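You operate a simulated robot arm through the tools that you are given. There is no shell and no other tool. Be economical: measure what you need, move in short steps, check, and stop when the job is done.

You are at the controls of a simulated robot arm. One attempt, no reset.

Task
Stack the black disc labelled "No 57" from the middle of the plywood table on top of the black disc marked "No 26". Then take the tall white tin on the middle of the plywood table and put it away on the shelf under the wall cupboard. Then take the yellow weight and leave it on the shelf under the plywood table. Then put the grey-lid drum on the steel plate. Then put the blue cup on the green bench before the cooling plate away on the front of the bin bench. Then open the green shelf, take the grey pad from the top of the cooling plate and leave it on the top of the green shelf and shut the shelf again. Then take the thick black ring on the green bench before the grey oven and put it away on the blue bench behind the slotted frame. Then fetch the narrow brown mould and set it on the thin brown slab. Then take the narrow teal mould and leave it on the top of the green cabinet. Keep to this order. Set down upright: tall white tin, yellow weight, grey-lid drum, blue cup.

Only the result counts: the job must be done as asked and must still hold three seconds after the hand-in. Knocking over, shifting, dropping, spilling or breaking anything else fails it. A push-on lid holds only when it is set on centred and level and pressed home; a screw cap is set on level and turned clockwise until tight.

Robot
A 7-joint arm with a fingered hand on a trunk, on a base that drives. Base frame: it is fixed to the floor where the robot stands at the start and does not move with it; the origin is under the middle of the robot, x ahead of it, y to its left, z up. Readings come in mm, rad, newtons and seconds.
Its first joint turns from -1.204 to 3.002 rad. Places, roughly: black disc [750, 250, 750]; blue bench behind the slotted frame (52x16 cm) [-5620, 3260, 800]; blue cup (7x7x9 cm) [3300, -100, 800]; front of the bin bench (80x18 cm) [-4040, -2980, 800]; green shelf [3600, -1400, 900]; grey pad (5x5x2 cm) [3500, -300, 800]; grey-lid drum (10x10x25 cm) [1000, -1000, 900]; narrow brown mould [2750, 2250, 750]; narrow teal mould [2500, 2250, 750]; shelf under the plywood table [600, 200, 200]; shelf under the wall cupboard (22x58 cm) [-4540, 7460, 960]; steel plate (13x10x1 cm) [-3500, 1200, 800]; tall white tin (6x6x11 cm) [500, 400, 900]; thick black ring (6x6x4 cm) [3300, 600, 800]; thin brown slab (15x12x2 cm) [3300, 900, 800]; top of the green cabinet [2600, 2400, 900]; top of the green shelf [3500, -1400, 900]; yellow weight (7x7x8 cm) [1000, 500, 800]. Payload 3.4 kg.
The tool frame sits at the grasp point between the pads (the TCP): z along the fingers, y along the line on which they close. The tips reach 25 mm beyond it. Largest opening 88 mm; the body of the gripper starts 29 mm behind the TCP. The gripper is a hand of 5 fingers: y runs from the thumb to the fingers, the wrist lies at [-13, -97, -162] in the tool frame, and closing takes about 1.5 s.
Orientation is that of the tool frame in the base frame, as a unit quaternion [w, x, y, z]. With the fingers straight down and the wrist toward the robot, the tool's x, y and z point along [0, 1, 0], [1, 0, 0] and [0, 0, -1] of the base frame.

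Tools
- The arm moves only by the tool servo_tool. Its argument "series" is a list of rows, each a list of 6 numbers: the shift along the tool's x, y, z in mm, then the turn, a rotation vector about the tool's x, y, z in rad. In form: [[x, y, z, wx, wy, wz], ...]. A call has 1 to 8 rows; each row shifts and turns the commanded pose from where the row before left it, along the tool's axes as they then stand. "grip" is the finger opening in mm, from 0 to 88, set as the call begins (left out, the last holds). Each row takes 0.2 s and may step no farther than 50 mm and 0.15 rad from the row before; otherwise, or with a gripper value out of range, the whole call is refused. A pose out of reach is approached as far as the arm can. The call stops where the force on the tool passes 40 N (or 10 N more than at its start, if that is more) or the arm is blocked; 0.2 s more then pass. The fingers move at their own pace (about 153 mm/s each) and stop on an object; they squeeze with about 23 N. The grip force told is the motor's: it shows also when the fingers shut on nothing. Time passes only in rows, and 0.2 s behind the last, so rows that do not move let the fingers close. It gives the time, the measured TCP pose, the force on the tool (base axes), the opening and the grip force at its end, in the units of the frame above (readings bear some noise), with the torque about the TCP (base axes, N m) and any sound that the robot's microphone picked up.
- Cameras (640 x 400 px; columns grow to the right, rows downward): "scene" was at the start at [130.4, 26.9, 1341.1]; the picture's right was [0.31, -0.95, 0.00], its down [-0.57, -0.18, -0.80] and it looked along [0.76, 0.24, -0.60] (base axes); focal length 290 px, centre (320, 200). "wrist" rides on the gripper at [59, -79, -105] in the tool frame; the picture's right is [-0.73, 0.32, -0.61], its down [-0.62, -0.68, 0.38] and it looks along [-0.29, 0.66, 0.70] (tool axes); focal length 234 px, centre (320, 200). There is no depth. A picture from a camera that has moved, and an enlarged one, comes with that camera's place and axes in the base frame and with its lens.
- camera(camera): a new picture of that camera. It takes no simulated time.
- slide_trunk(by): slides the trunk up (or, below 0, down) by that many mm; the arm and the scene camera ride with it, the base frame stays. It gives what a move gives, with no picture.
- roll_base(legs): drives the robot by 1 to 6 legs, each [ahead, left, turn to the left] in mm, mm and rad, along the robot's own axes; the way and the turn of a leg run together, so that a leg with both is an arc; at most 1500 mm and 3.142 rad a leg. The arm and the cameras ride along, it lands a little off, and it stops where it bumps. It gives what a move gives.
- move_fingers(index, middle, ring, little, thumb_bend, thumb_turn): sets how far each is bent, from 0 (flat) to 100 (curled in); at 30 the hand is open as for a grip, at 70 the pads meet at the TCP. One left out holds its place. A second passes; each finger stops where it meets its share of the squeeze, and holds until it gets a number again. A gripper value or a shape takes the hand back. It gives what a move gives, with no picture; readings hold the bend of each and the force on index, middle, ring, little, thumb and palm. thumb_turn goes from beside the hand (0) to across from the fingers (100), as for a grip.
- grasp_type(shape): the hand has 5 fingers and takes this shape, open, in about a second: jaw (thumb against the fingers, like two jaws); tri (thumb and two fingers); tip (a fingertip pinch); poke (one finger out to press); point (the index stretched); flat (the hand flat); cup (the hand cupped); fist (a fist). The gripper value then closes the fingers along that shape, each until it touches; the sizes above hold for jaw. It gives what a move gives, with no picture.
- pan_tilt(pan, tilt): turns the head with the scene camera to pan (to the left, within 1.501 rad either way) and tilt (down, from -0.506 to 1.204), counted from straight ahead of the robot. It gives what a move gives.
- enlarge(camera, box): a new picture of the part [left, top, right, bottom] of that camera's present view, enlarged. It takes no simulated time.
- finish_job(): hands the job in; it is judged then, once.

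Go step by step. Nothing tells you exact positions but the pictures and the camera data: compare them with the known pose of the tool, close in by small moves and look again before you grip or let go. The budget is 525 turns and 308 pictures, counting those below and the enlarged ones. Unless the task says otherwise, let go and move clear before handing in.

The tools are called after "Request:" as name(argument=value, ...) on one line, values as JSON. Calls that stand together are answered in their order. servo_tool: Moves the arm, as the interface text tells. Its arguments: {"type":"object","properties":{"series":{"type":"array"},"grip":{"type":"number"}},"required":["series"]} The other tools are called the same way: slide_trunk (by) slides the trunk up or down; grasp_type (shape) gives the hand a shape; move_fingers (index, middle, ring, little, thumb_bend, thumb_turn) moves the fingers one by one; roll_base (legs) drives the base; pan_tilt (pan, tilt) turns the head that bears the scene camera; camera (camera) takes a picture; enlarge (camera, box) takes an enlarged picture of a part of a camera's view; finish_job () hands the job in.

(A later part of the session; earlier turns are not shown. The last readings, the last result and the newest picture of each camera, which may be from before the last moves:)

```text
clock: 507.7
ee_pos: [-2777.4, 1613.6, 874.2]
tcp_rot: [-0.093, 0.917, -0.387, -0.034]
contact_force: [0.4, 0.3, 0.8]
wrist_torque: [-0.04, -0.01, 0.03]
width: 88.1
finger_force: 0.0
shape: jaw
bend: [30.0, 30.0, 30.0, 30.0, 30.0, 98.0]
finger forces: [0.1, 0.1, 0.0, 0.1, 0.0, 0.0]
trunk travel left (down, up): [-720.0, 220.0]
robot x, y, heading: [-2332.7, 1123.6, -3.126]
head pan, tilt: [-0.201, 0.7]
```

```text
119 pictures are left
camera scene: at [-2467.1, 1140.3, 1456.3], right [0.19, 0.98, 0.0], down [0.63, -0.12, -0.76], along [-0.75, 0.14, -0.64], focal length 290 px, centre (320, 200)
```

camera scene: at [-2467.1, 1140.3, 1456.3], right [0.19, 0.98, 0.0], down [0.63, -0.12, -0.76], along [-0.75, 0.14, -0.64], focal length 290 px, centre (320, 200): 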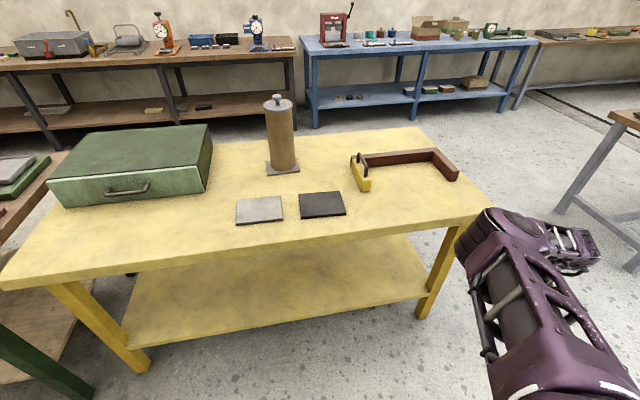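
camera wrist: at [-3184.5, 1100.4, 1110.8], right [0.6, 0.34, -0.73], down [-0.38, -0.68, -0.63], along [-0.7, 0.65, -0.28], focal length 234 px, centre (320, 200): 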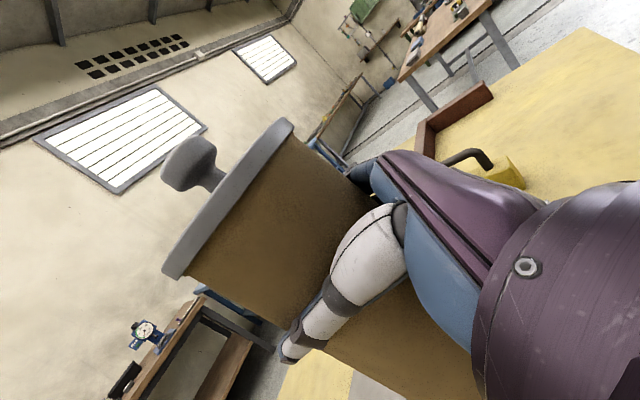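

Request:
servo_tool(series=[[20, 20, 0, 0, 0, -0.1], [20, 20, 0, 0, 0, -0.1], [20, 20, 0, 0, 0, -0.1], [22, 18, 0, 0, 0, -0.1], [25, 15, 0, 0, 0, 0], [25, 15, 0, 0, 0, 0], [25, 15, 0, 0, 0, 0]])

Request:
camera(camera="scene")

```text
clock: 509.3
ee_pos: [-2716.7, 1435.0, 838.9]
tcp_rot: [-0.099, 0.975, -0.199, -0.012]
contact_force: [-0.3, -0.4, 0.1]
wrist_torque: [0.04, -0.02, -0.01]
width: 87.9
finger_force: 0.0
shape: jaw
bend: [30.0, 30.0, 30.0, 30.0, 30.0, 98.0]
finger forces: [0.1, 0.0, 0.0, 0.0, 0.0, 0.0]
out of reach, approached as far as the arm can: row 7
trunk travel left (down, up): [-720.0, 220.0]
robot x, y, heading: [-2328.9, 1125.9, -3.134]
head pan, tilt: [-0.201, 0.7]
```

```text
118 pictures are left
camera scene: at [-2467.1, 1139.5, 1456.4], right [0.19, 0.98, 0.0], down [0.63, -0.12, -0.77], along [-0.75, 0.14, -0.64], focal length 290 px, centre (320, 200)
```

scene: 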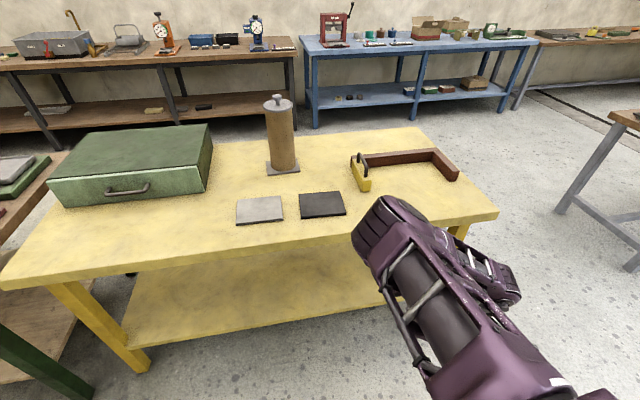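

Not yet. I'll undo the yaw, bring the hand to centre and low (which earlier put the elbow under the chest), then swing right and up as before.

Request:
servo_tool(series=[[0, 0, 20, 0, 0, 0.14], [0, 0, 20, 0, 0, 0.14], [0, 0, 20, 0, 0, 0.14], [0, 0, 20, 0, 0, 0.14], [0, 0, 20, 0, 0, 0.14], [0, 0, 10, 0, 0, 0.14], [0, 0, 0, 0, 0, 0.14], [0, 0, 0, 0, 0, 0.14]])

Request:
servo_tool(series=[[45, 0, 0, 0, 0, 0], [45, 0, 0, 0, 0, 0], [45, 0, 0, 0, 0, 0], [45, 0, 0, 0, 0, 0], [45, 0, 0, 0, 0, 0], [45, 0, 0, 0, 0, 0], [45, 0, 0, 0, 0, 0], [40, 0, 0, 0, 0, 0]])

```text
clock: 511.1
ee_pos: [-2715.8, 1457.0, 731.1]
tcp_rot: [-0.074, 0.721, -0.687, -0.064]
contact_force: [0.1, -0.4, -0.3]
wrist_torque: [-0.01, 0.0, -0.02]
width: 87.7
finger_force: 0.1
shape: jaw
bend: [30.0, 30.0, 30.0, 30.0, 30.0, 98.0]
finger forces: [0.0, 0.1, 0.0, 0.0, 0.1, 0.0]
trunk travel left (down, up): [-720.0, 220.0]
robot x, y, heading: [-2330.3, 1123.5, -3.127]
head pan, tilt: [-0.201, 0.7]
```

```text
clock: 512.9
ee_pos: [-2747.6, 1252.0, 614.8]
tcp_rot: [-0.073, 0.714, -0.692, -0.07]
contact_force: [1.9, -0.3, 0.6]
wrist_torque: [-0.02, 0.05, 0.02]
width: 87.8
finger_force: 0.2
shape: jaw
bend: [30.0, 30.0, 30.0, 30.0, 30.0, 98.0]
finger forces: [0.1, 0.0, 0.1, 0.0, 0.1, 0.1]
out of reach, approached as far as the arm can: row 4, 5, 6, 7, 8
trunk travel left (down, up): [-720.0, 220.0]
robot x, y, heading: [-2335.0, 1126.6, -3.131]
head pan, tilt: [-0.201, 0.7]
```

Request:
servo_tool(series=[[0, 0, 0, 0, 0.1, 0.018], [0, 0, 0, 0, 0.1, 0.018], [-45, 0, -15, 0, 0, 0], [-45, 0, -15, 0, 0, 0], [-45, 0, -15, 0, 0, 0], [-45, 0, -15, 0, 0, 0], [-45, 0, -15, 0, 0, 0], [-45, 0, -15, 0, 0, 0]])

Request:
camera(camera="scene")

```text
clock: 514.7
ee_pos: [-2742.1, 1508.6, 698.1]
tcp_rot: [-0.004, 0.712, -0.702, 0.009]
contact_force: [0.6, 0.1, 0.6]
wrist_torque: [0.0, 0.0, 0.0]
width: 87.7
finger_force: 0.1
shape: jaw
bend: [30.0, 30.0, 30.0, 30.0, 30.0, 98.0]
finger forces: [0.1, 0.0, 0.0, 0.1, 0.0, 0.0]
trunk travel left (down, up): [-720.0, 220.0]
robot x, y, heading: [-2329.4, 1120.4, -3.129]
head pan, tilt: [-0.201, 0.7]
```

```text
117 pictures are left
camera scene: at [-2466.4, 1142.3, 1456.4], right [0.19, 0.98, 0.0], down [0.63, -0.12, -0.77], along [-0.75, 0.14, -0.64], focal length 290 px, centre (320, 200)
```

scene: 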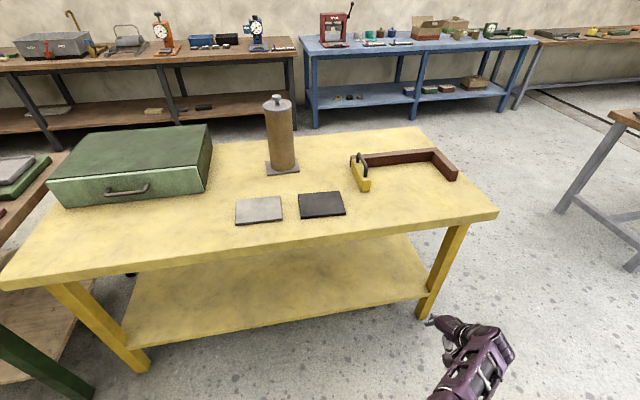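

Request:
servo_tool(series=[[-20, 0, -40, 0, 0, 0], [-20, 0, -40, 0, 0, 0], [-10, 0, -45, 0, 0, 0], [0, 0, -45, 0, 0, 0], [0, 0, -45, 0, 0, 0], [0, 0, -45, 0, 0, 0], [0, 0, 0, 0, 0, 0]])

Request:
camera(camera="scene")

```text
clock: 516.3
ee_pos: [-2749.5, 1558.2, 958.8]
tcp_rot: [-0.005, 0.712, -0.702, 0.007]
contact_force: [-0.4, -1.3, 0.5]
wrist_torque: [-0.01, -0.02, 0.01]
width: 88.0
finger_force: 0.1
shape: jaw
bend: [30.0, 30.0, 30.0, 30.0, 30.0, 98.0]
finger forces: [0.0, 0.0, 0.0, 0.0, 0.0, 0.0]
trunk travel left (down, up): [-720.0, 220.0]
robot x, y, heading: [-2329.6, 1123.8, -3.129]
head pan, tilt: [-0.201, 0.7]
```

```text
116 pictures are left
camera scene: at [-2467.3, 1140.6, 1456.3], right [0.19, 0.98, 0.0], down [0.63, -0.12, -0.76], along [-0.75, 0.14, -0.64], focal length 290 px, centre (320, 200)
```

scene: 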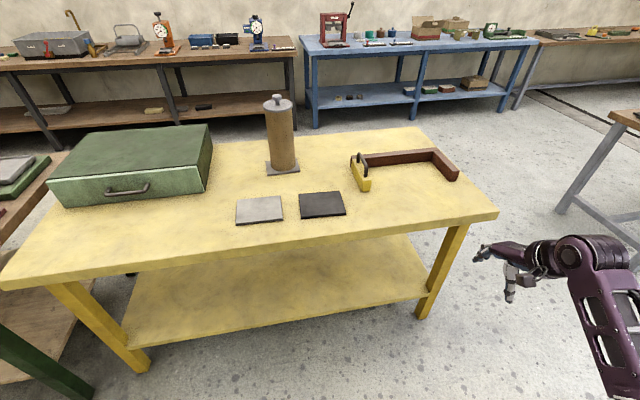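

The elbow is back on the right. Bring the hand to a carry pose in front.

Request:
servo_tool(series=[[45, 0, -5, 0, 0, 0], [45, 0, -5, 0, 0, 0], [45, -5, -5, 0, 0, 0], [45, -5, -5, 0, 0, 0], [45, -10, -5, 0, 0, 0], [45, -10, -5, 0, 0, 0], [45, -10, -5, 0, 0, 0], [45, -10, 0, 0, 0, 0]])

Request:
servo_tool(series=[[45, -20, -10, 0, 0, 0], [45, -20, -10, 0, 0, 0], [0, 0, 0, 0, 0, 0]])

```text
clock: 518.1
ee_pos: [-2706.1, 1196.0, 991.5]
tcp_rot: [-0.006, 0.711, -0.703, 0.005]
contact_force: [0.0, 0.3, -0.4]
wrist_torque: [0.03, -0.03, 0.0]
width: 88.0
finger_force: 0.0
shape: jaw
bend: [30.0, 30.0, 30.0, 30.0, 30.0, 98.0]
finger forces: [0.0, 0.0, 0.0, 0.0, 0.0, 0.1]
out of reach, approached as far as the arm can: row 6, 7
trunk travel left (down, up): [-720.0, 220.0]
robot x, y, heading: [-2326.9, 1127.6, -3.13]
head pan, tilt: [-0.201, 0.7]
```

```text
refused: row 1 steps farther than a row can; nothing moved
```

Arm is in a good carry pose. Now drive back and around to the green bench on the far side, turning to face it.

Request:
roll_base(legs=[[0, 340, 0], [-1030, 0, 0], [-1030, 0, 0], [0, -955, 0], [0, 0, 3.13], [1100, 0, 0]])

Request:
roll_base(legs=[[1100, 0, 0], [0, -1000, 0], [0, -840, 0]])

Request:
pan_tilt(pan=0.0, tilt=0.35)

Request:
camera(camera="scene")

```text
clock: 547.4
ee_pos: [1185.4, 1737.5, 991.0]
tcp_rot: [-0.007, 0.696, 0.718, -0.004]
contact_force: [-0.2, -0.6, -0.4]
wrist_torque: [0.02, 0.04, 0.02]
width: 88.0
finger_force: 0.2
shape: jaw
bend: [30.0, 30.0, 30.0, 30.0, 30.0, 98.0]
finger forces: [0.0, 0.0, 0.0, 0.1, 0.0, 0.1]
trunk travel left (down, up): [-720.0, 220.0]
robot x, y, heading: [807.7, 1806.8, 0.032]
head pan, tilt: [-0.201, 0.7]
```

```text
clock: 561.8
ee_pos: [2336.8, -69.5, 989.3]
tcp_rot: [-0.007, 0.698, 0.716, -0.005]
contact_force: [0.1, 1.1, -0.6]
wrist_torque: [-0.04, -0.03, 0.02]
width: 88.2
finger_force: 0.1
shape: jaw
bend: [30.0, 30.0, 30.0, 30.0, 30.0, 98.0]
finger forces: [0.0, 0.1, 0.1, 0.0, 0.0, 0.0]
trunk travel left (down, up): [-720.0, 220.0]
robot x, y, heading: [1957.7, 2.1, 0.024]
head pan, tilt: [-0.201, 0.7]
```

```text
clock: 562.7
ee_pos: [2336.4, -68.6, 990.6]
tcp_rot: [-0.007, 0.699, 0.715, -0.005]
contact_force: [-0.2, 0.1, 0.1]
wrist_torque: [-0.03, 0.02, 0.0]
width: 88.1
finger_force: 0.2
shape: jaw
bend: [30.0, 30.0, 30.0, 30.0, 30.0, 98.0]
finger forces: [0.1, 0.0, 0.1, 0.0, 0.0, 0.1]
trunk travel left (down, up): [-720.0, 220.0]
robot x, y, heading: [1960.0, -0.2, 0.021]
head pan, tilt: [0.0, 0.351]
```

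```text
115 pictures are left
camera scene: at [2100.0, 3.5, 1487.7], right [0.02, -1.0, 0.0], down [-0.34, -0.01, -0.94], along [0.94, 0.02, -0.34], focal length 290 px, centre (320, 200)
```

scene: 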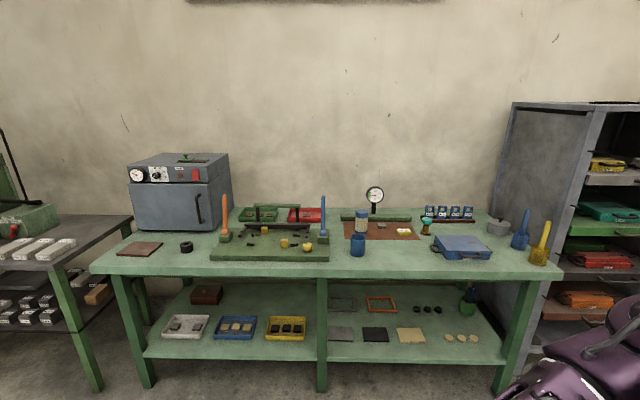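

The green bench is in clear view: slab and ring on the left, blue cup before the brown cooling plate, grey cabinet with coloured shelves at right. Zoom on the cup area.

Request:
enlarge(camera="scene", box=[320, 180, 480, 280])

```text
4.00 times, centred on (400, 230) of scene
camera zoom: at [2100.0, 3.5, 1487.7], right [0.02, -1.0, 0.0], down [-0.34, -0.01, -0.94], along [0.94, 0.02, -0.34], focal length 1158 px, centre (0, 80)
```

zoom: 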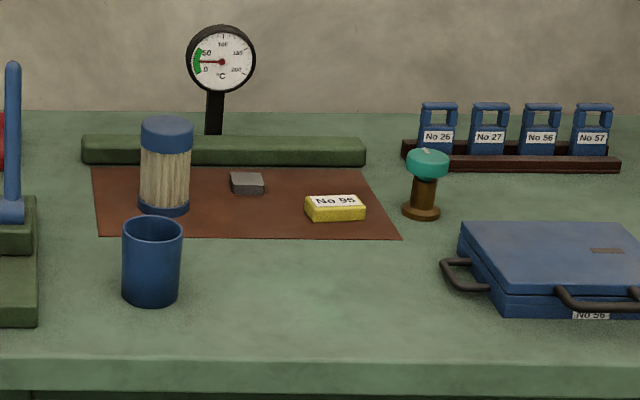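

Blue cup at about (3268,−147), top ≈ z 890. Drive up to the bench.

Request:
roll_base(legs=[[800, -90, -0.022]])

Request:
pan_tilt(pan=0.0, tilt=0.7)

Request:
camera(camera="scene")

Request:
camera(camera="wrist")

```text
clock: 567.0
ee_pos: [3134.8, -153.8, 991.4]
tcp_rot: [-0.007, 0.705, 0.709, -0.004]
contact_force: [0.4, -0.7, 1.1]
wrist_torque: [0.02, 0.0, 0.0]
width: 87.9
finger_force: 0.1
shape: jaw
bend: [30.0, 30.0, 30.0, 30.0, 30.0, 98.0]
finger forces: [0.1, 0.0, 0.0, 0.0, 0.1, 0.0]
trunk travel left (down, up): [-720.0, 220.0]
robot x, y, heading: [2758.9, -77.6, 0.008]
head pan, tilt: [0.0, 0.351]
```

```text
clock: 567.8
ee_pos: [3137.3, -152.1, 991.1]
tcp_rot: [-0.006, 0.704, 0.71, -0.004]
contact_force: [-0.7, -1.1, 0.4]
wrist_torque: [0.0, -0.04, 0.0]
width: 87.8
finger_force: 0.0
shape: jaw
bend: [30.0, 30.0, 30.0, 30.0, 30.0, 98.0]
finger forces: [0.0, 0.1, 0.0, 0.0, 0.0, 0.1]
trunk travel left (down, up): [-720.0, 220.0]
robot x, y, heading: [2759.8, -76.4, 0.013]
head pan, tilt: [0.0, 0.7]
```

```text
113 pictures are left
camera scene: at [2892.8, -75.9, 1456.4], right [0.01, -1.0, 0.0], down [-0.64, 0.0, -0.77], along [0.77, 0.01, -0.64], focal length 290 px, centre (320, 200)
```

scene: 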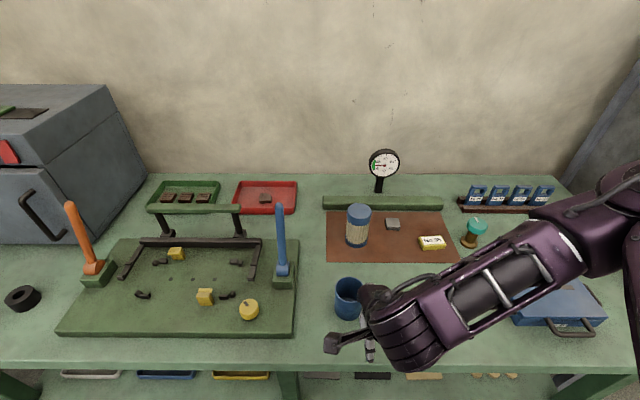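

```text
112 pictures are left
camera wrist: at [3059.0, -95.6, 1096.7], right [0.34, -0.73, 0.6], down [-0.68, -0.63, -0.37], along [0.65, -0.28, -0.71], focal length 234 px, centre (320, 200)
```

wrist: 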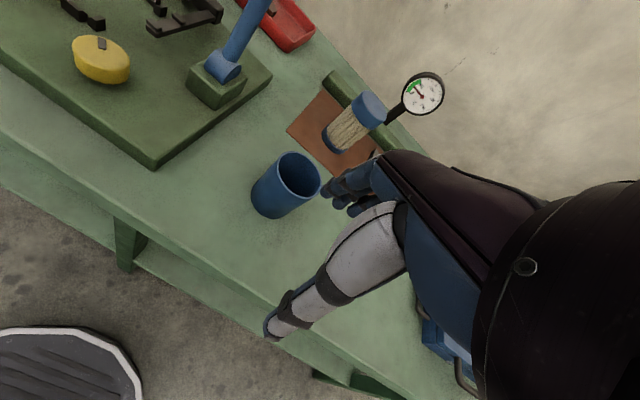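

Cup centre ≈(3260,−136). Move above it.

Request:
servo_tool(series=[[5, 41, 0, -0.014, -0.003, 0.006], [5, 41, 0, 0, 0, 0], [6, 40, 0, 0, 0, 0], [0, 0, 30, 0, 0, 0], [0, 0, 22, 0, 0, 0], [0, 0, 0, 0, 0, 0]])

Request:
camera(camera="wrist")

Request:
enlarge(camera="scene", box=[290, 220, 418, 320])

```text
clock: 569.2
ee_pos: [3259.2, -136.4, 938.0]
tcp_rot: [-0.001, 0.707, 0.707, 0.0]
contact_force: [0.4, -0.7, 0.3]
wrist_torque: [-0.01, -0.01, -0.04]
width: 87.7
finger_force: 0.2
shape: jaw
bend: [30.0, 30.0, 30.0, 30.0, 30.0, 98.0]
finger forces: [0.0, 0.0, 0.0, 0.0, 0.0, 0.0]
trunk travel left (down, up): [-720.0, 220.0]
robot x, y, heading: [2762.4, -78.4, 0.01]
head pan, tilt: [0.0, 0.7]
```

```text
111 pictures are left
camera wrist: at [3180.7, -78.5, 1042.6], right [0.33, -0.73, 0.61], down [-0.68, -0.62, -0.38], along [0.66, -0.29, -0.7], focal length 234 px, centre (320, 200)
```

wrist: 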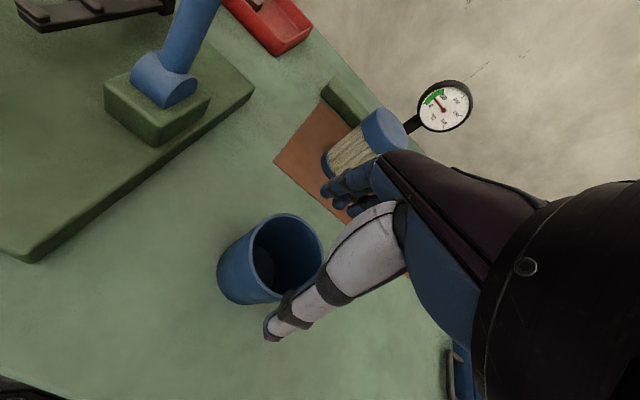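

```text
4.00 times, centred on (354, 270) of scene
camera zoom: at [2892.9, -76.0, 1456.4], right [0.01, -1.0, 0.0], down [-0.64, 0.0, -0.76], along [0.76, 0.01, -0.64], focal length 1158 px, centre (184, -80)
```

zoom: 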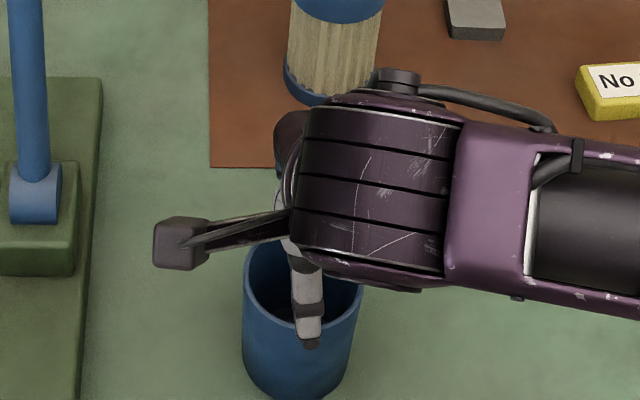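

Request:
servo_tool(series=[[-3, 7, 0, 0, 0, 0], [0, 0, 25, 0, 0, 0], [0, 0, 25, 0, 0, 0], [0, 0, 14, 0, 0, 0], [0, 0, 0, 0, 0, 0]])

Request:
camera(camera="wrist")

```text
clock: 570.4
ee_pos: [3264.1, -139.2, 874.8]
tcp_rot: [0.0, 0.707, 0.707, 0.0]
contact_force: [-0.9, 0.2, 1.9]
wrist_torque: [0.02, 0.02, -0.03]
width: 88.0
finger_force: 0.1
shape: jaw
bend: [30.0, 30.0, 30.0, 30.0, 29.0, 98.0]
finger forces: [1.0, 0.0, 0.0, 0.0, 1.4, 0.1]
trunk travel left (down, up): [-720.0, 220.0]
robot x, y, heading: [2758.2, -74.8, 0.002]
head pan, tilt: [0.0, 0.7]
```

```text
109 pictures are left
camera wrist: at [3187.0, -81.0, 978.0], right [0.33, -0.73, 0.61], down [-0.68, -0.62, -0.38], along [0.66, -0.29, -0.7], focal length 234 px, centre (320, 200)
```

wrist: 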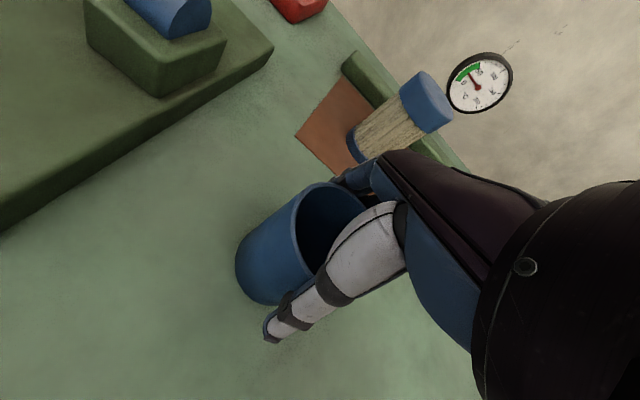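

Fingers straddle the cup's upper wall. Close.

Request:
servo_tool(series=[[0, 0, 0, 0, 0, 0], [0, 0, 0, 0, 0, 0], [0, 0, 0, 0, 0, 0], [0, 0, 0, 0, 0, 0], [0, 0, 0, 0, 0, 0], [0, 0, 0, 0, 0, 0], [0, 0, 0, 0, 0, 0]], grip=45)

Request:
servo_tool(series=[[0, 0, -5, 0, 0, 0], [0, 0, -10, 0, 0, 0], [0, 0, -15, 0, 0, 0], [0, 0, 0, 0, 0, 0]])

Request:
camera(camera="wrist")

```text
clock: 572.0
ee_pos: [3265.8, -139.4, 873.5]
tcp_rot: [-0.001, 0.706, 0.708, 0.0]
contact_force: [1.5, 0.6, 2.9]
wrist_torque: [-0.05, -0.11, 0.02]
width: 63.7
finger_force: 23.0
shape: jaw
bend: [29.0, 39.0, 39.0, 42.0, 54.0, 98.0]
finger forces: [14.0, 10.7, 2.7, 0.0, 26.7, 0.1]
trunk travel left (down, up): [-720.0, 220.0]
robot x, y, heading: [2757.7, -78.0, 0.009]
head pan, tilt: [0.0, 0.7]
```

```text
clock: 573.0
ee_pos: [3264.0, -138.9, 905.0]
tcp_rot: [0.0, 0.707, 0.707, 0.0]
contact_force: [0.0, 0.1, -0.9]
wrist_torque: [0.0, -0.01, 0.0]
width: 64.0
finger_force: 23.4
shape: jaw
bend: [29.0, 39.0, 39.0, 42.0, 54.0, 98.0]
finger forces: [13.4, 10.5, 2.6, 0.0, 26.9, 0.0]
trunk travel left (down, up): [-720.0, 220.0]
robot x, y, heading: [2755.6, -82.3, 0.01]
head pan, tilt: [0.0, 0.7]
```

```text
108 pictures are left
camera wrist: at [3186.4, -81.4, 1008.4], right [0.33, -0.73, 0.61], down [-0.68, -0.62, -0.38], along [0.66, -0.29, -0.7], focal length 234 px, centre (320, 200)
```

wrist: 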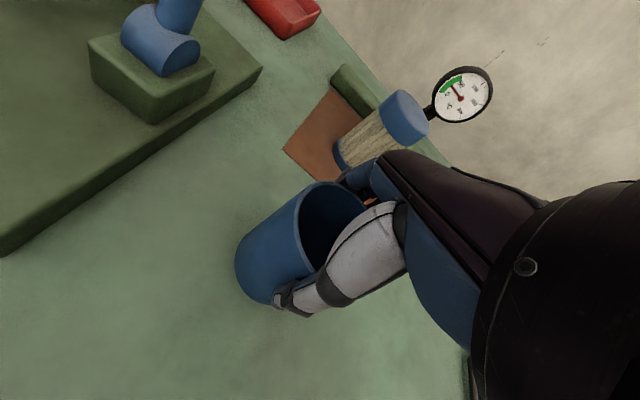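

Cup held. Lift, back out, and drive around the right end of the plywood table toward the bin bench in the far corner, looking on the way.

Request:
servo_tool(series=[[0, 0, -40, 0, 0, 0], [0, -40, -30, 0, 0, 0], [0, -45, 0, 0, 0, 0]])

Request:
roll_base(legs=[[-800, 0, 0], [0, 0, 3.13], [0, 960, 0], [0, 960, 0], [1050, 0, 0], [1050, 0, 0]])

Request:
pan_tilt(pan=0.25, tilt=0.35)

Request:
camera(camera="scene")

```text
clock: 573.8
ee_pos: [3178.9, -138.6, 974.3]
tcp_rot: [-0.002, 0.706, 0.708, -0.001]
contact_force: [-0.5, -0.4, -0.8]
wrist_torque: [-0.03, -0.01, -0.02]
width: 63.5
finger_force: 23.1
shape: jaw
bend: [29.0, 39.0, 40.0, 42.0, 54.0, 98.0]
finger forces: [13.2, 10.5, 2.6, 0.0, 26.6, 0.0]
trunk travel left (down, up): [-720.0, 220.0]
robot x, y, heading: [2760.0, -75.5, 0.01]
head pan, tilt: [0.0, 0.7]
```

```text
clock: 604.6
ee_pos: [-555.7, -1912.4, 973.6]
tcp_rot: [0.001, -0.702, 0.712, 0.0]
contact_force: [-1.0, 0.1, -0.8]
wrist_torque: [0.03, 0.0, 0.02]
width: 63.2
finger_force: 23.1
shape: jaw
bend: [29.0, 39.0, 40.0, 42.0, 54.0, 98.0]
finger forces: [11.3, 10.2, 2.7, 0.0, 23.9, 0.1]
trunk travel left (down, up): [-720.0, 220.0]
robot x, y, heading: [-136.2, -1982.4, 3.132]
head pan, tilt: [0.0, 0.7]
```

```text
clock: 605.5
ee_pos: [-554.8, -1912.2, 973.4]
tcp_rot: [0.001, -0.702, 0.712, 0.0]
contact_force: [-0.3, -0.5, -0.9]
wrist_torque: [0.02, -0.03, 0.01]
width: 63.3
finger_force: 23.1
shape: jaw
bend: [29.0, 39.0, 40.0, 42.0, 54.0, 98.0]
finger forces: [11.3, 10.1, 2.8, 0.1, 24.0, 0.0]
trunk travel left (down, up): [-720.0, 220.0]
robot x, y, heading: [-133.3, -1984.7, 3.13]
head pan, tilt: [0.25, 0.351]
```

```text
107 pictures are left
camera scene: at [-280.0, -2003.7, 1487.7], right [-0.24, 0.97, 0.0], down [0.33, 0.08, -0.94], along [-0.91, -0.22, -0.34], focal length 290 px, centre (320, 200)
```

scene: 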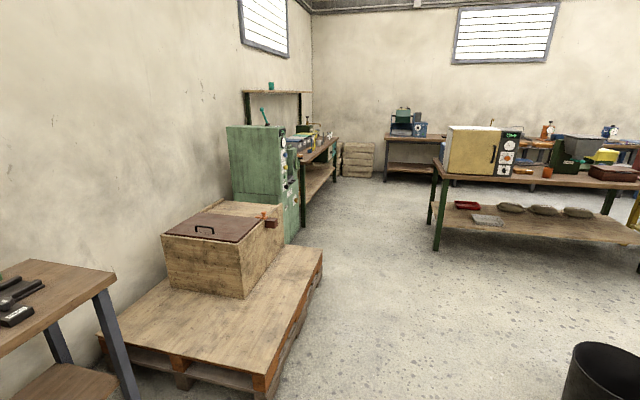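

Clear path along y≈−2000. Drive to x≈−4040 and turn to face the bin bench.

Request:
roll_base(legs=[[1300, 0, 0], [1300, 0, 0], [1300, 0, 0], [0, 0, 1.57]])

Request:
pan_tilt(pan=0.0, tilt=0.5)

Request:
camera(camera="scene")

```text
clock: 628.2
ee_pos: [-4121.9, -2339.9, 974.7]
tcp_rot: [-0.001, 1.0, -0.004, 0.0]
contact_force: [0.4, 0.2, -0.2]
wrist_torque: [0.01, 0.0, 0.0]
width: 63.2
finger_force: 23.0
shape: jaw
bend: [30.0, 40.0, 40.0, 42.0, 54.0, 98.0]
finger forces: [10.8, 10.2, 2.8, 0.1, 23.4, 0.0]
trunk travel left (down, up): [-720.0, 220.0]
robot x, y, heading: [-4056.3, -1924.8, -1.578]
head pan, tilt: [0.25, 0.351]
```

```text
clock: 628.9
ee_pos: [-4121.9, -2340.7, 973.2]
tcp_rot: [-0.001, 1.0, -0.005, 0.001]
contact_force: [-0.5, 0.0, -0.7]
wrist_torque: [0.01, -0.04, 0.01]
width: 62.8
finger_force: 23.0
shape: jaw
bend: [30.0, 40.0, 40.0, 42.0, 54.0, 98.0]
finger forces: [10.8, 10.1, 2.8, 0.1, 23.3, 0.0]
trunk travel left (down, up): [-720.0, 220.0]
robot x, y, heading: [-4057.5, -1920.9, -1.578]
head pan, tilt: [0.0, 0.499]
```

```text
106 pictures are left
camera scene: at [-4057.4, -2062.3, 1474.1], right [-1.0, 0.0, 0.0], down [0.0, 0.48, -0.88], along [0.0, -0.88, -0.48], focal length 290 px, centre (320, 200)
```

scene: 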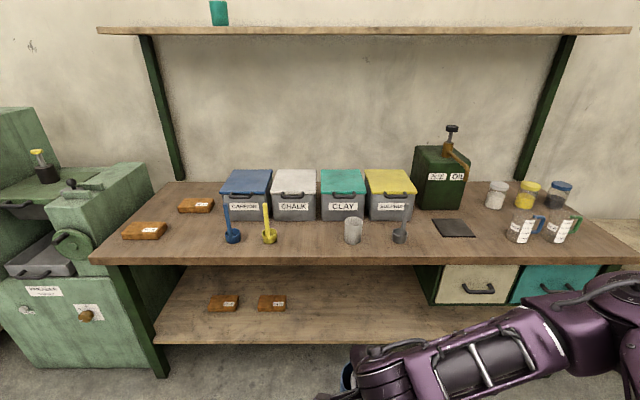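

The front strip of the bin bench has a free gap between the yellow brush and the glass at x≈−4020. Drive up and position the cup over it.

Request:
roll_base(legs=[[500, 103, 0]])

Request:
servo_tool(series=[[0, 42, 0, 0, 0, 0], [0, 42, 0, 0, 0, 0], [0, 42, 0, 0, 0, 0], [0, 0, 0, 0, 0, 0]])

Request:
camera(camera="scene")

Request:
camera(camera="wrist")

```text
clock: 631.9
ee_pos: [-4017.6, -2839.8, 971.8]
tcp_rot: [-0.002, 1.0, -0.002, 0.0]
contact_force: [0.1, 0.1, -1.4]
wrist_torque: [0.02, -0.01, -0.03]
width: 62.9
finger_force: 22.4
shape: jaw
bend: [30.0, 40.0, 40.0, 42.0, 54.0, 98.0]
finger forces: [10.8, 10.1, 2.8, 0.0, 23.4, 0.0]
trunk travel left (down, up): [-720.0, 220.0]
robot x, y, heading: [-3951.0, -2417.8, -1.568]
head pan, tilt: [0.0, 0.499]
```

```text
clock: 632.9
ee_pos: [-4018.9, -2964.5, 974.4]
tcp_rot: [-0.001, 1.0, -0.002, 0.0]
contact_force: [-0.6, 0.4, -0.9]
wrist_torque: [0.01, 0.01, 0.01]
width: 63.0
finger_force: 23.2
shape: jaw
bend: [30.0, 40.0, 41.0, 42.0, 54.0, 98.0]
finger forces: [10.8, 10.1, 2.9, 0.0, 23.5, 0.0]
trunk travel left (down, up): [-720.0, 220.0]
robot x, y, heading: [-3954.2, -2419.9, -1.569]
head pan, tilt: [0.0, 0.499]
```

```text
105 pictures are left
camera scene: at [-3954.5, -2560.9, 1474.1], right [-1.0, 0.0, 0.0], down [0.0, 0.48, -0.88], along [0.0, -0.88, -0.48], focal length 290 px, centre (320, 200)
```

scene: 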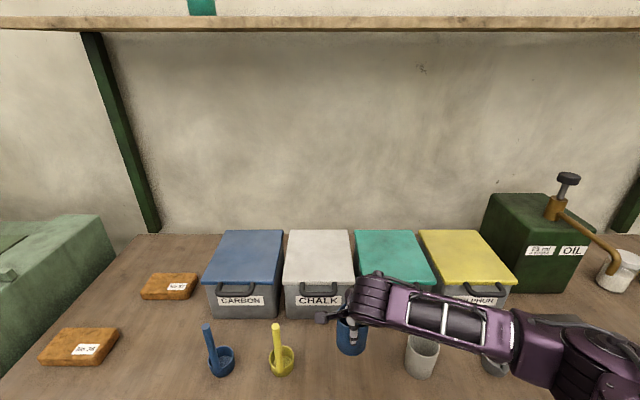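

```text
104 pictures are left
camera wrist: at [-3958.9, -2887.1, 1078.3], right [-0.73, -0.32, 0.61], down [-0.62, 0.69, -0.38], along [-0.29, -0.65, -0.7], focal length 234 px, centre (320, 200)
```

wrist: 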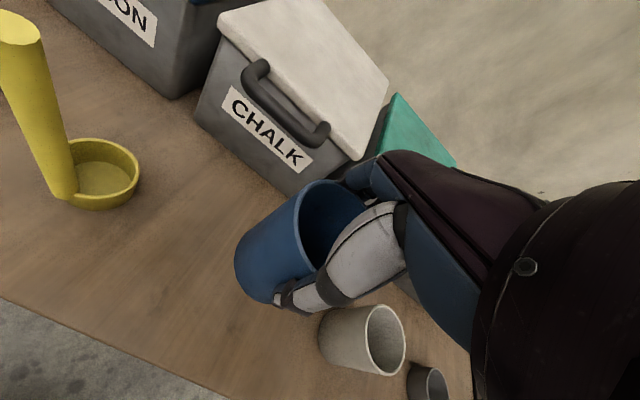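

Good free spot. Lower.

Request:
servo_tool(series=[[0, 0, 40, 0, 0, 0], [0, 0, 35, 0, 0, 0], [0, 0, 8, 0, 0, 0], [0, 0, 0, 0, 0, 0]])

Request:
servo_tool(series=[[0, 0, 4, 0, 0, 0], [0, 0, 3, 0, 0, 0], [0, 0, 0, 0, 0, 0]])

```text
clock: 633.9
ee_pos: [-4019.2, -2965.2, 890.2]
tcp_rot: [-0.002, 1.0, -0.002, 0.0]
contact_force: [-1.3, 0.6, -0.4]
wrist_torque: [0.0, 0.05, -0.03]
width: 62.7
finger_force: 23.3
shape: jaw
bend: [30.0, 40.0, 41.0, 42.0, 54.0, 98.0]
finger forces: [10.7, 10.1, 2.8, 0.0, 23.4, 0.0]
trunk travel left (down, up): [-720.0, 220.0]
robot x, y, heading: [-3955.7, -2420.6, -1.571]
head pan, tilt: [0.0, 0.499]
```

```text
clock: 634.7
ee_pos: [-4018.4, -2964.4, 882.8]
tcp_rot: [-0.002, 1.0, -0.003, 0.001]
contact_force: [0.1, -0.1, -0.5]
wrist_torque: [0.0, 0.02, -0.01]
width: 62.9
finger_force: 23.4
shape: jaw
bend: [30.0, 40.0, 41.0, 42.0, 54.0, 98.0]
finger forces: [10.7, 10.2, 2.9, 0.0, 23.4, 0.1]
trunk travel left (down, up): [-720.0, 220.0]
robot x, y, heading: [-3949.0, -2418.8, -1.57]
head pan, tilt: [0.0, 0.499]
```

Request:
servo_tool(series=[[0, 0, 3, 0, 0, 0], [0, 0, 3, 0, 0, 0], [0, 0, 0, 0, 0, 0]])

Request:
servo_tool(series=[[0, 0, 2.5, 0, 0, 0], [0, 0, 0, 0, 0, 0]])

```text
clock: 635.5
ee_pos: [-4017.3, -2964.9, 876.8]
tcp_rot: [-0.001, 1.0, -0.002, 0.0]
contact_force: [0.6, -0.8, -0.3]
wrist_torque: [0.03, -0.01, -0.02]
width: 63.1
finger_force: 22.5
shape: jaw
bend: [30.0, 40.0, 41.0, 42.0, 54.0, 98.0]
finger forces: [10.7, 10.1, 2.8, 0.0, 23.3, 0.0]
trunk travel left (down, up): [-720.0, 220.0]
robot x, y, heading: [-3954.3, -2421.2, -1.573]
head pan, tilt: [0.0, 0.499]
```

```text
clock: 636.1
ee_pos: [-4017.9, -2965.4, 873.8]
tcp_rot: [-0.001, 1.0, -0.003, 0.001]
contact_force: [1.5, 0.2, -0.8]
wrist_torque: [-0.02, 0.01, -0.01]
width: 62.7
finger_force: 23.2
shape: jaw
bend: [30.0, 40.0, 41.0, 42.0, 54.0, 98.0]
finger forces: [10.7, 10.1, 2.9, 0.0, 23.3, 0.1]
trunk travel left (down, up): [-720.0, 220.0]
robot x, y, heading: [-3952.0, -2420.1, -1.572]
head pan, tilt: [0.0, 0.499]
```

Request:
servo_tool(series=[[0, 0, 2.5, 0, 0, 0], [0, 0, 2.5, 0, 0, 0], [0, 0, 0, 0, 0, 0]])

Request:
enlarge(camera="scene", box=[300, 270, 428, 390])

```text
clock: 636.9
ee_pos: [-4016.9, -2963.6, 872.3]
tcp_rot: [0.001, 1.0, -0.003, 0.001]
contact_force: [0.4, 0.4, 14.3]
wrist_torque: [-0.46, 0.13, 0.01]
width: 62.5
finger_force: 22.7
shape: jaw
bend: [29.0, 40.0, 40.0, 42.0, 55.0, 98.0]
finger forces: [11.9, 10.7, 3.5, 0.1, 25.4, 0.0]
trunk travel left (down, up): [-720.0, 220.0]
robot x, y, heading: [-3948.3, -2421.9, -1.571]
head pan, tilt: [0.0, 0.499]
```

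```text
3.33 times, centred on (364, 330) of scene
camera zoom: at [-3953.6, -2558.2, 1474.6], right [-1.0, 0.0, 0.0], down [0.0, 0.48, -0.88], along [0.0, -0.88, -0.48], focal length 965 px, centre (173, -233)
```

zoom: 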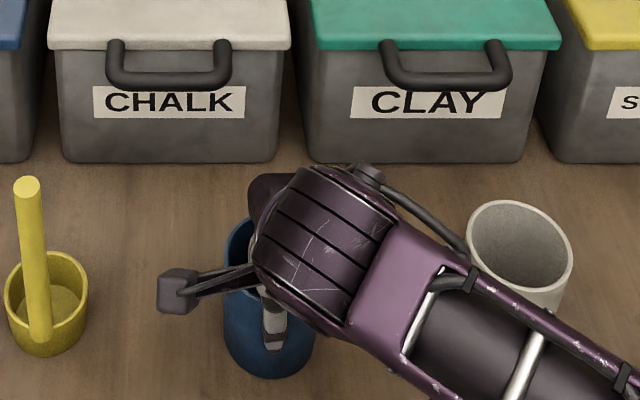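

Contact. Ease up, release, rise and retract.

Request:
servo_tool(series=[[0, 0, -2, 0, 0, 0], [0, 0, 0, 0, 0, 0]])

Request:
servo_tool(series=[[0, 0, 0, 0, 0, 0], [0, 0, 0, 0, 0, 0], [0, 0, 0, 0, 0, 0], [0, 0, 0, 0, 0, 0], [0, 0, 0, 0, 0, 0]], grip=88)

Request:
servo_tool(series=[[0, 0, -10, 0, 0, 0], [0, 0, -25, 0, 0, 0], [0, 0, -40, 0, 0, 0], [0, 0, -30, 0, 0, 0], [0, -45, 0, 0, 0, 0], [0, -45, 0, 0, 0, 0], [0, -45, 0, 0, 0, 0]])

Request:
camera(camera="scene")

```text
clock: 637.5
ee_pos: [-4018.2, -2963.8, 872.8]
tcp_rot: [0.0, 1.0, -0.003, 0.0]
contact_force: [0.7, -1.7, 11.9]
wrist_torque: [-0.46, 0.12, 0.08]
width: 62.5
finger_force: 23.1
shape: jaw
bend: [29.0, 40.0, 40.0, 42.0, 55.0, 98.0]
finger forces: [12.1, 11.3, 3.4, 0.1, 24.7, 0.0]
trunk travel left (down, up): [-720.0, 220.0]
robot x, y, heading: [-3952.3, -2420.7, -1.577]
head pan, tilt: [0.0, 0.499]
```

```text
clock: 638.7
ee_pos: [-4017.7, -2965.0, 871.4]
tcp_rot: [-0.003, 1.0, -0.004, 0.0]
contact_force: [-0.7, 0.9, 0.7]
wrist_torque: [0.01, -0.03, -0.01]
width: 88.0
finger_force: 0.2
shape: jaw
bend: [29.0, 30.0, 30.0, 30.0, 29.0, 97.0]
finger forces: [1.6, 0.1, 0.0, 0.0, 2.0, 0.0]
trunk travel left (down, up): [-720.0, 220.0]
robot x, y, heading: [-3950.1, -2422.6, -1.572]
head pan, tilt: [0.0, 0.499]
```

```text
clock: 640.3
ee_pos: [-4017.5, -2829.0, 978.2]
tcp_rot: [-0.001, 1.0, -0.004, 0.0]
contact_force: [-0.1, -0.2, -0.8]
wrist_torque: [0.02, 0.04, 0.01]
width: 87.9
finger_force: 0.1
shape: jaw
bend: [30.0, 30.0, 30.0, 30.0, 30.0, 97.0]
finger forces: [0.1, 0.0, 0.0, 0.0, 0.0, 0.0]
trunk travel left (down, up): [-720.0, 220.0]
robot x, y, heading: [-3952.5, -2421.9, -1.574]
head pan, tilt: [0.0, 0.499]
```

```text
102 pictures are left
camera scene: at [-3952.8, -2560.4, 1474.1], right [-1.0, 0.0, 0.0], down [0.0, 0.48, -0.88], along [0.0, -0.88, -0.48], focal length 290 px, centre (320, 200)
```

scene: 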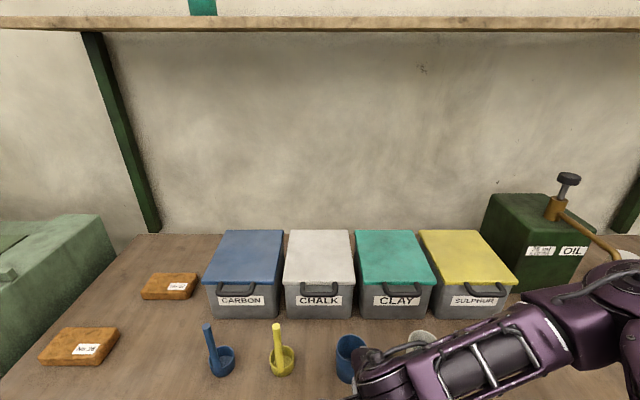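

The cup stands upright on the bin bench's front. Next: the cabinet with the green shelf at (3600,−1400). Drive back.

Request:
roll_base(legs=[[-430, 0, 0], [0, 0, -1.565], [-1300, 0, 0], [-1300, 0, 0], [-1300, 0, 0], [-1080, 0, 0]])

Request:
roll_base(legs=[[-930, 0, 0], [0, -600, 0], [0, 0, 3.13]])

Request:
pan_tilt(pan=0.0, tilt=0.3)

Request:
camera(camera="scene")

```text
clock: 670.4
ee_pos: [626.8, -2014.8, 978.5]
tcp_rot: [0.0, -0.7, 0.714, -0.001]
contact_force: [-0.3, -0.2, -0.1]
wrist_torque: [0.0, -0.03, 0.02]
width: 88.0
finger_force: 0.0
shape: jaw
bend: [30.0, 30.0, 30.0, 30.0, 30.0, 97.0]
finger forces: [0.0, 0.0, 0.1, 0.0, 0.1, 0.0]
trunk travel left (down, up): [-720.0, 220.0]
robot x, y, heading: [1038.2, -2089.4, 3.126]
head pan, tilt: [0.0, 0.499]
```

```text
clock: 685.6
ee_pos: [2385.2, -1571.8, 977.4]
tcp_rot: [0.0, 0.715, 0.699, -0.001]
contact_force: [-0.2, 0.1, -0.3]
wrist_torque: [-0.01, -0.02, 0.01]
width: 88.1
finger_force: 0.0
shape: jaw
bend: [30.0, 30.0, 30.0, 30.0, 30.0, 97.0]
finger forces: [0.1, 0.0, 0.0, 0.0, 0.0, 0.0]
trunk travel left (down, up): [-720.0, 220.0]
robot x, y, heading: [1977.1, -1496.9, -0.019]
head pan, tilt: [0.0, 0.499]
```

```text
clock: 686.3
ee_pos: [2386.2, -1571.4, 978.0]
tcp_rot: [-0.001, 0.715, 0.699, -0.001]
contact_force: [0.8, -0.4, -0.4]
wrist_torque: [0.0, -0.02, 0.02]
width: 87.9
finger_force: 0.1
shape: jaw
bend: [30.0, 30.0, 30.0, 30.0, 30.0, 97.0]
finger forces: [0.0, 0.0, 0.1, 0.0, 0.0, 0.0]
trunk travel left (down, up): [-720.0, 220.0]
robot x, y, heading: [1975.7, -1499.0, -0.018]
head pan, tilt: [0.0, 0.3]
```

```text
101 pictures are left
camera scene: at [2118.2, -1500.2, 1492.4], right [-0.02, -1.0, 0.0], down [-0.3, 0.0, -0.96], along [0.95, -0.02, -0.3], focal length 290 px, centre (320, 200)
```

scene: 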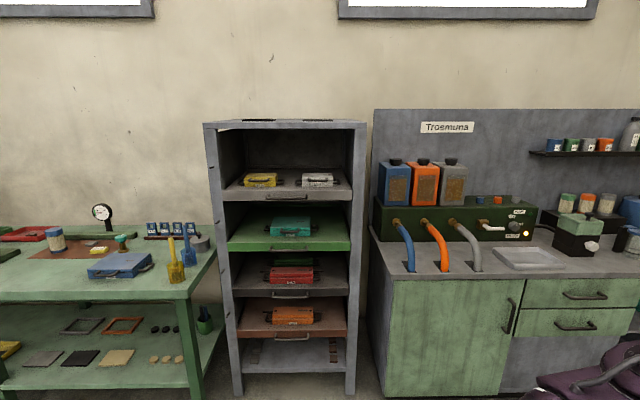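

Request:
enlarge(camera="scene", box=[195, 160, 387, 310])

```text
2.67 times, centred on (291, 235) of scene
camera zoom: at [2118.2, -1500.2, 1492.4], right [-0.02, -1.0, 0.0], down [-0.3, 0.0, -0.96], along [0.95, -0.02, -0.3], focal length 772 px, centre (397, 107)
```

zoom: 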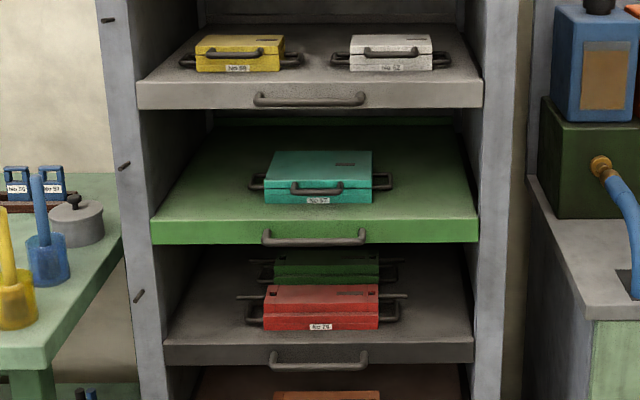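

The green pull-out shelf has a bar handle at about (3340,−1384,878). I'll drive up to it and view the handle gap closely.

Request:
roll_base(legs=[[810, 200, 0.018]])

Request:
pan_tilt(pan=-0.1, tilt=0.75)

Request:
camera(camera="scene")

Request:
camera(camera="wrist")

```text
clock: 690.7
ee_pos: [3189.2, -1364.6, 978.6]
tcp_rot: [-0.001, 0.707, 0.708, 0.0]
contact_force: [1.3, -0.1, 0.4]
wrist_torque: [0.03, -0.01, 0.01]
width: 87.9
finger_force: 0.1
shape: jaw
bend: [30.0, 30.0, 30.0, 30.0, 30.0, 97.0]
finger forces: [0.0, 0.0, 0.1, 0.0, 0.0, 0.0]
trunk travel left (down, up): [-720.0, 220.0]
robot x, y, heading: [2781.3, -1302.9, 0.005]
head pan, tilt: [0.0, 0.3]
```

```text
clock: 691.6
ee_pos: [3189.8, -1365.8, 977.8]
tcp_rot: [-0.001, 0.706, 0.708, -0.001]
contact_force: [0.1, 0.3, 0.0]
wrist_torque: [0.0, -0.02, -0.01]
width: 88.0
finger_force: 0.1
shape: jaw
bend: [30.0, 30.0, 30.0, 30.0, 30.0, 97.0]
finger forces: [0.0, 0.0, 0.0, 0.0, 0.0, 0.2]
trunk travel left (down, up): [-720.0, 220.0]
robot x, y, heading: [2778.5, -1303.7, 0.013]
head pan, tilt: [-0.099, 0.75]
```

```text
99 pictures are left
camera scene: at [2909.5, -1308.4, 1452.2], right [-0.09, -1.0, 0.0], down [-0.68, 0.06, -0.73], along [0.73, -0.07, -0.68], focal length 290 px, centre (320, 200)
```

scene: 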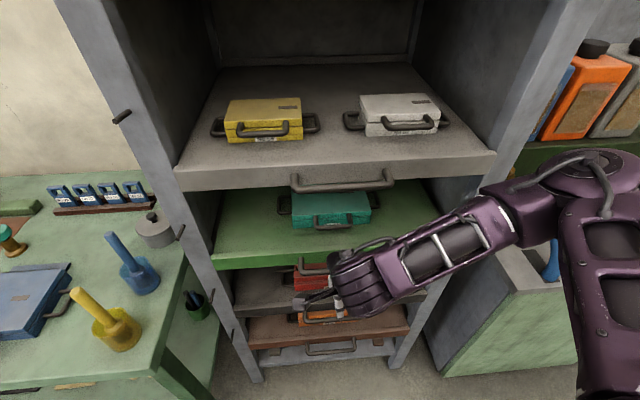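

```text
98 pictures are left
camera wrist: at [3111.6, -1306.8, 1082.5], right [0.33, -0.73, 0.61], down [-0.68, -0.63, -0.38], along [0.66, -0.29, -0.7], focal length 234 px, centre (320, 200)
```

wrist: 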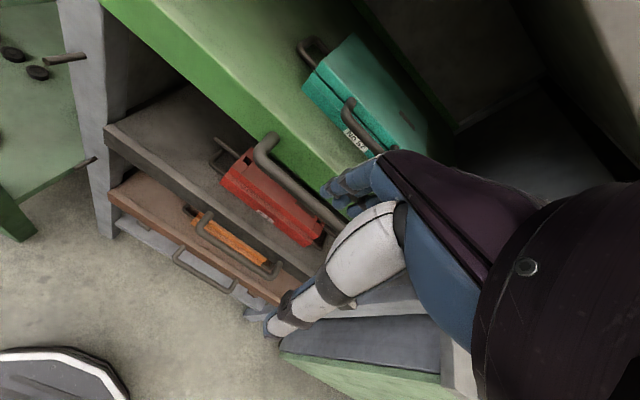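

Request:
enlarge(camera="wrist", box=[220, 90, 380, 240])

Request:
enlarge(camera="scene", box=[200, 170, 360, 290])

```text
2.67 times, centred on (300, 165) of wrist
camera zoom: at [3111.6, -1306.8, 1082.5], right [0.33, -0.73, 0.61], down [-0.68, -0.63, -0.38], along [0.66, -0.29, -0.7], focal length 624 px, centre (373, 293)
```

zoom: 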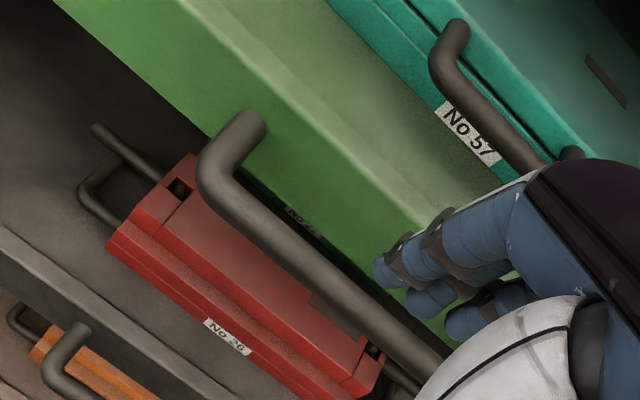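

```text
3.33 times, centred on (280, 230) of scene
camera zoom: at [2909.5, -1308.4, 1452.2], right [-0.09, -1.0, 0.0], down [-0.68, 0.06, -0.73], along [0.73, -0.07, -0.68], focal length 965 px, centre (453, 100)
```

zoom: 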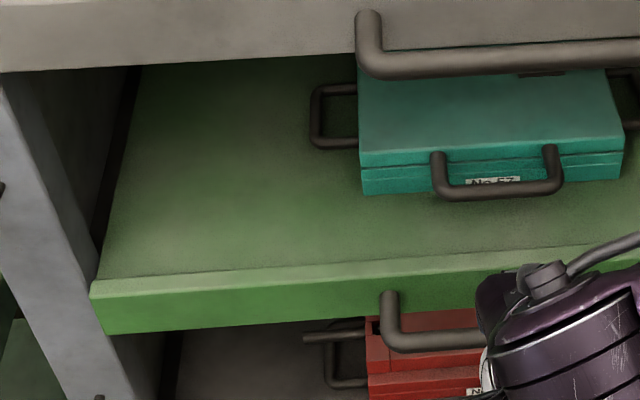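

The bar is at x≈3273, z≈900, with ~30 mm clear to the shelf face (x≈3311). I'll lower the fingers into that gap.

Request:
servo_tool(series=[[-4, 28, 0, 0, 0, 0], [-3, 28, 0, 0, 0, 0], [0, 0, 35, 0, 0, 0], [0, 0, 0, 0, 0, 0]])

Request:
enlarge(camera="wrist", box=[180, 90, 420, 290])

```text
clock: 692.6
ee_pos: [3245.3, -1371.8, 942.5]
tcp_rot: [-0.001, 0.707, 0.708, 0.0]
contact_force: [-0.7, 0.6, 0.3]
wrist_torque: [0.0, -0.01, 0.01]
width: 88.1
finger_force: 0.1
shape: jaw
bend: [30.0, 30.0, 30.0, 30.0, 30.0, 97.0]
finger forces: [0.0, 0.0, 0.0, 0.1, 0.1, 0.0]
trunk travel left (down, up): [-720.0, 220.0]
robot x, y, heading: [2782.0, -1301.5, 0.011]
head pan, tilt: [-0.099, 0.75]
```

```text
2.00 times, centred on (300, 190) of wrist
camera zoom: at [3167.0, -1313.8, 1047.5], right [0.33, -0.72, 0.61], down [-0.68, -0.63, -0.38], along [0.66, -0.29, -0.7], focal length 468 px, centre (360, 220)
```

zoom: 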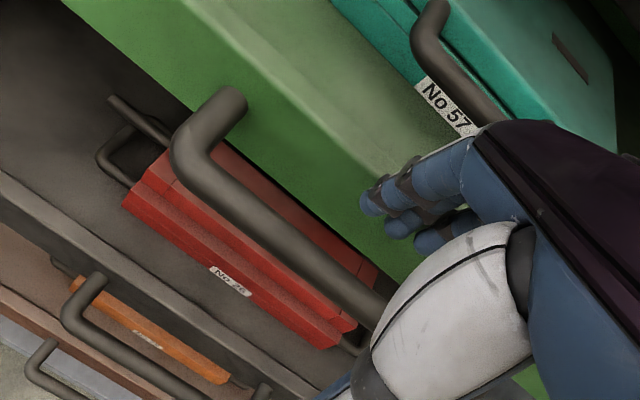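

Fingertips are slightly too close to the face; move back 9 mm and descend gently.

Request:
servo_tool(series=[[0, -9, 0, 0, 0, 0], [0, 0, 15, 0, 0, 0], [0, 0, 12, 0, 0, 0], [0, 0, 0, 0, 0, 0]])

Request:
servo_tool(series=[[0, 0, 10, 0, 0, 0], [0, 0, 0, 0, 0, 0]])

Request:
enlarge(camera="wrist", box=[180, 90, 420, 290])

```text
clock: 693.6
ee_pos: [3236.4, -1372.2, 915.9]
tcp_rot: [0.0, 0.706, 0.708, -0.001]
contact_force: [0.0, -0.4, 1.5]
wrist_torque: [-0.03, -0.01, 0.0]
width: 88.1
finger_force: 0.1
shape: jaw
bend: [30.0, 30.0, 30.0, 30.0, 30.0, 97.0]
finger forces: [0.0, 0.1, 0.1, 0.1, 0.1, 0.0]
trunk travel left (down, up): [-720.0, 220.0]
robot x, y, heading: [2777.7, -1303.6, 0.01]
head pan, tilt: [-0.099, 0.75]
```

```text
clock: 694.2
ee_pos: [3237.4, -1372.3, 906.1]
tcp_rot: [-0.001, 0.707, 0.708, -0.001]
contact_force: [0.5, -0.2, 0.7]
wrist_torque: [0.0, -0.02, 0.01]
width: 88.0
finger_force: 0.0
shape: jaw
bend: [30.0, 30.0, 30.0, 30.0, 30.0, 97.0]
finger forces: [1.4, 0.0, 0.0, 0.0, 0.0, 0.0]
trunk travel left (down, up): [-720.0, 220.0]
robot x, y, heading: [2779.0, -1300.6, 0.006]
head pan, tilt: [-0.099, 0.75]
```

```text
2.00 times, centred on (300, 190) of wrist
camera zoom: at [3158.8, -1313.9, 1010.6], right [0.33, -0.73, 0.61], down [-0.68, -0.63, -0.38], along [0.66, -0.29, -0.7], focal length 468 px, centre (360, 220)
```

zoom: 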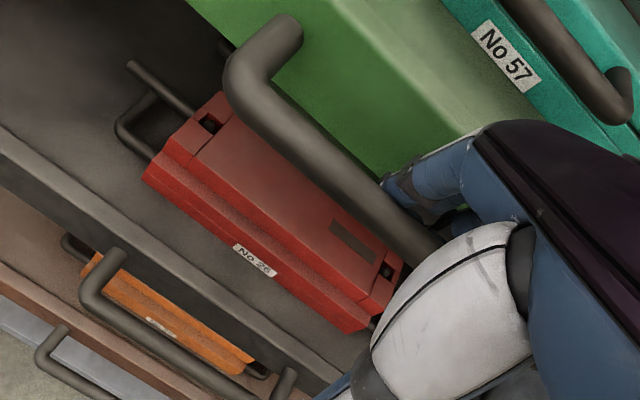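

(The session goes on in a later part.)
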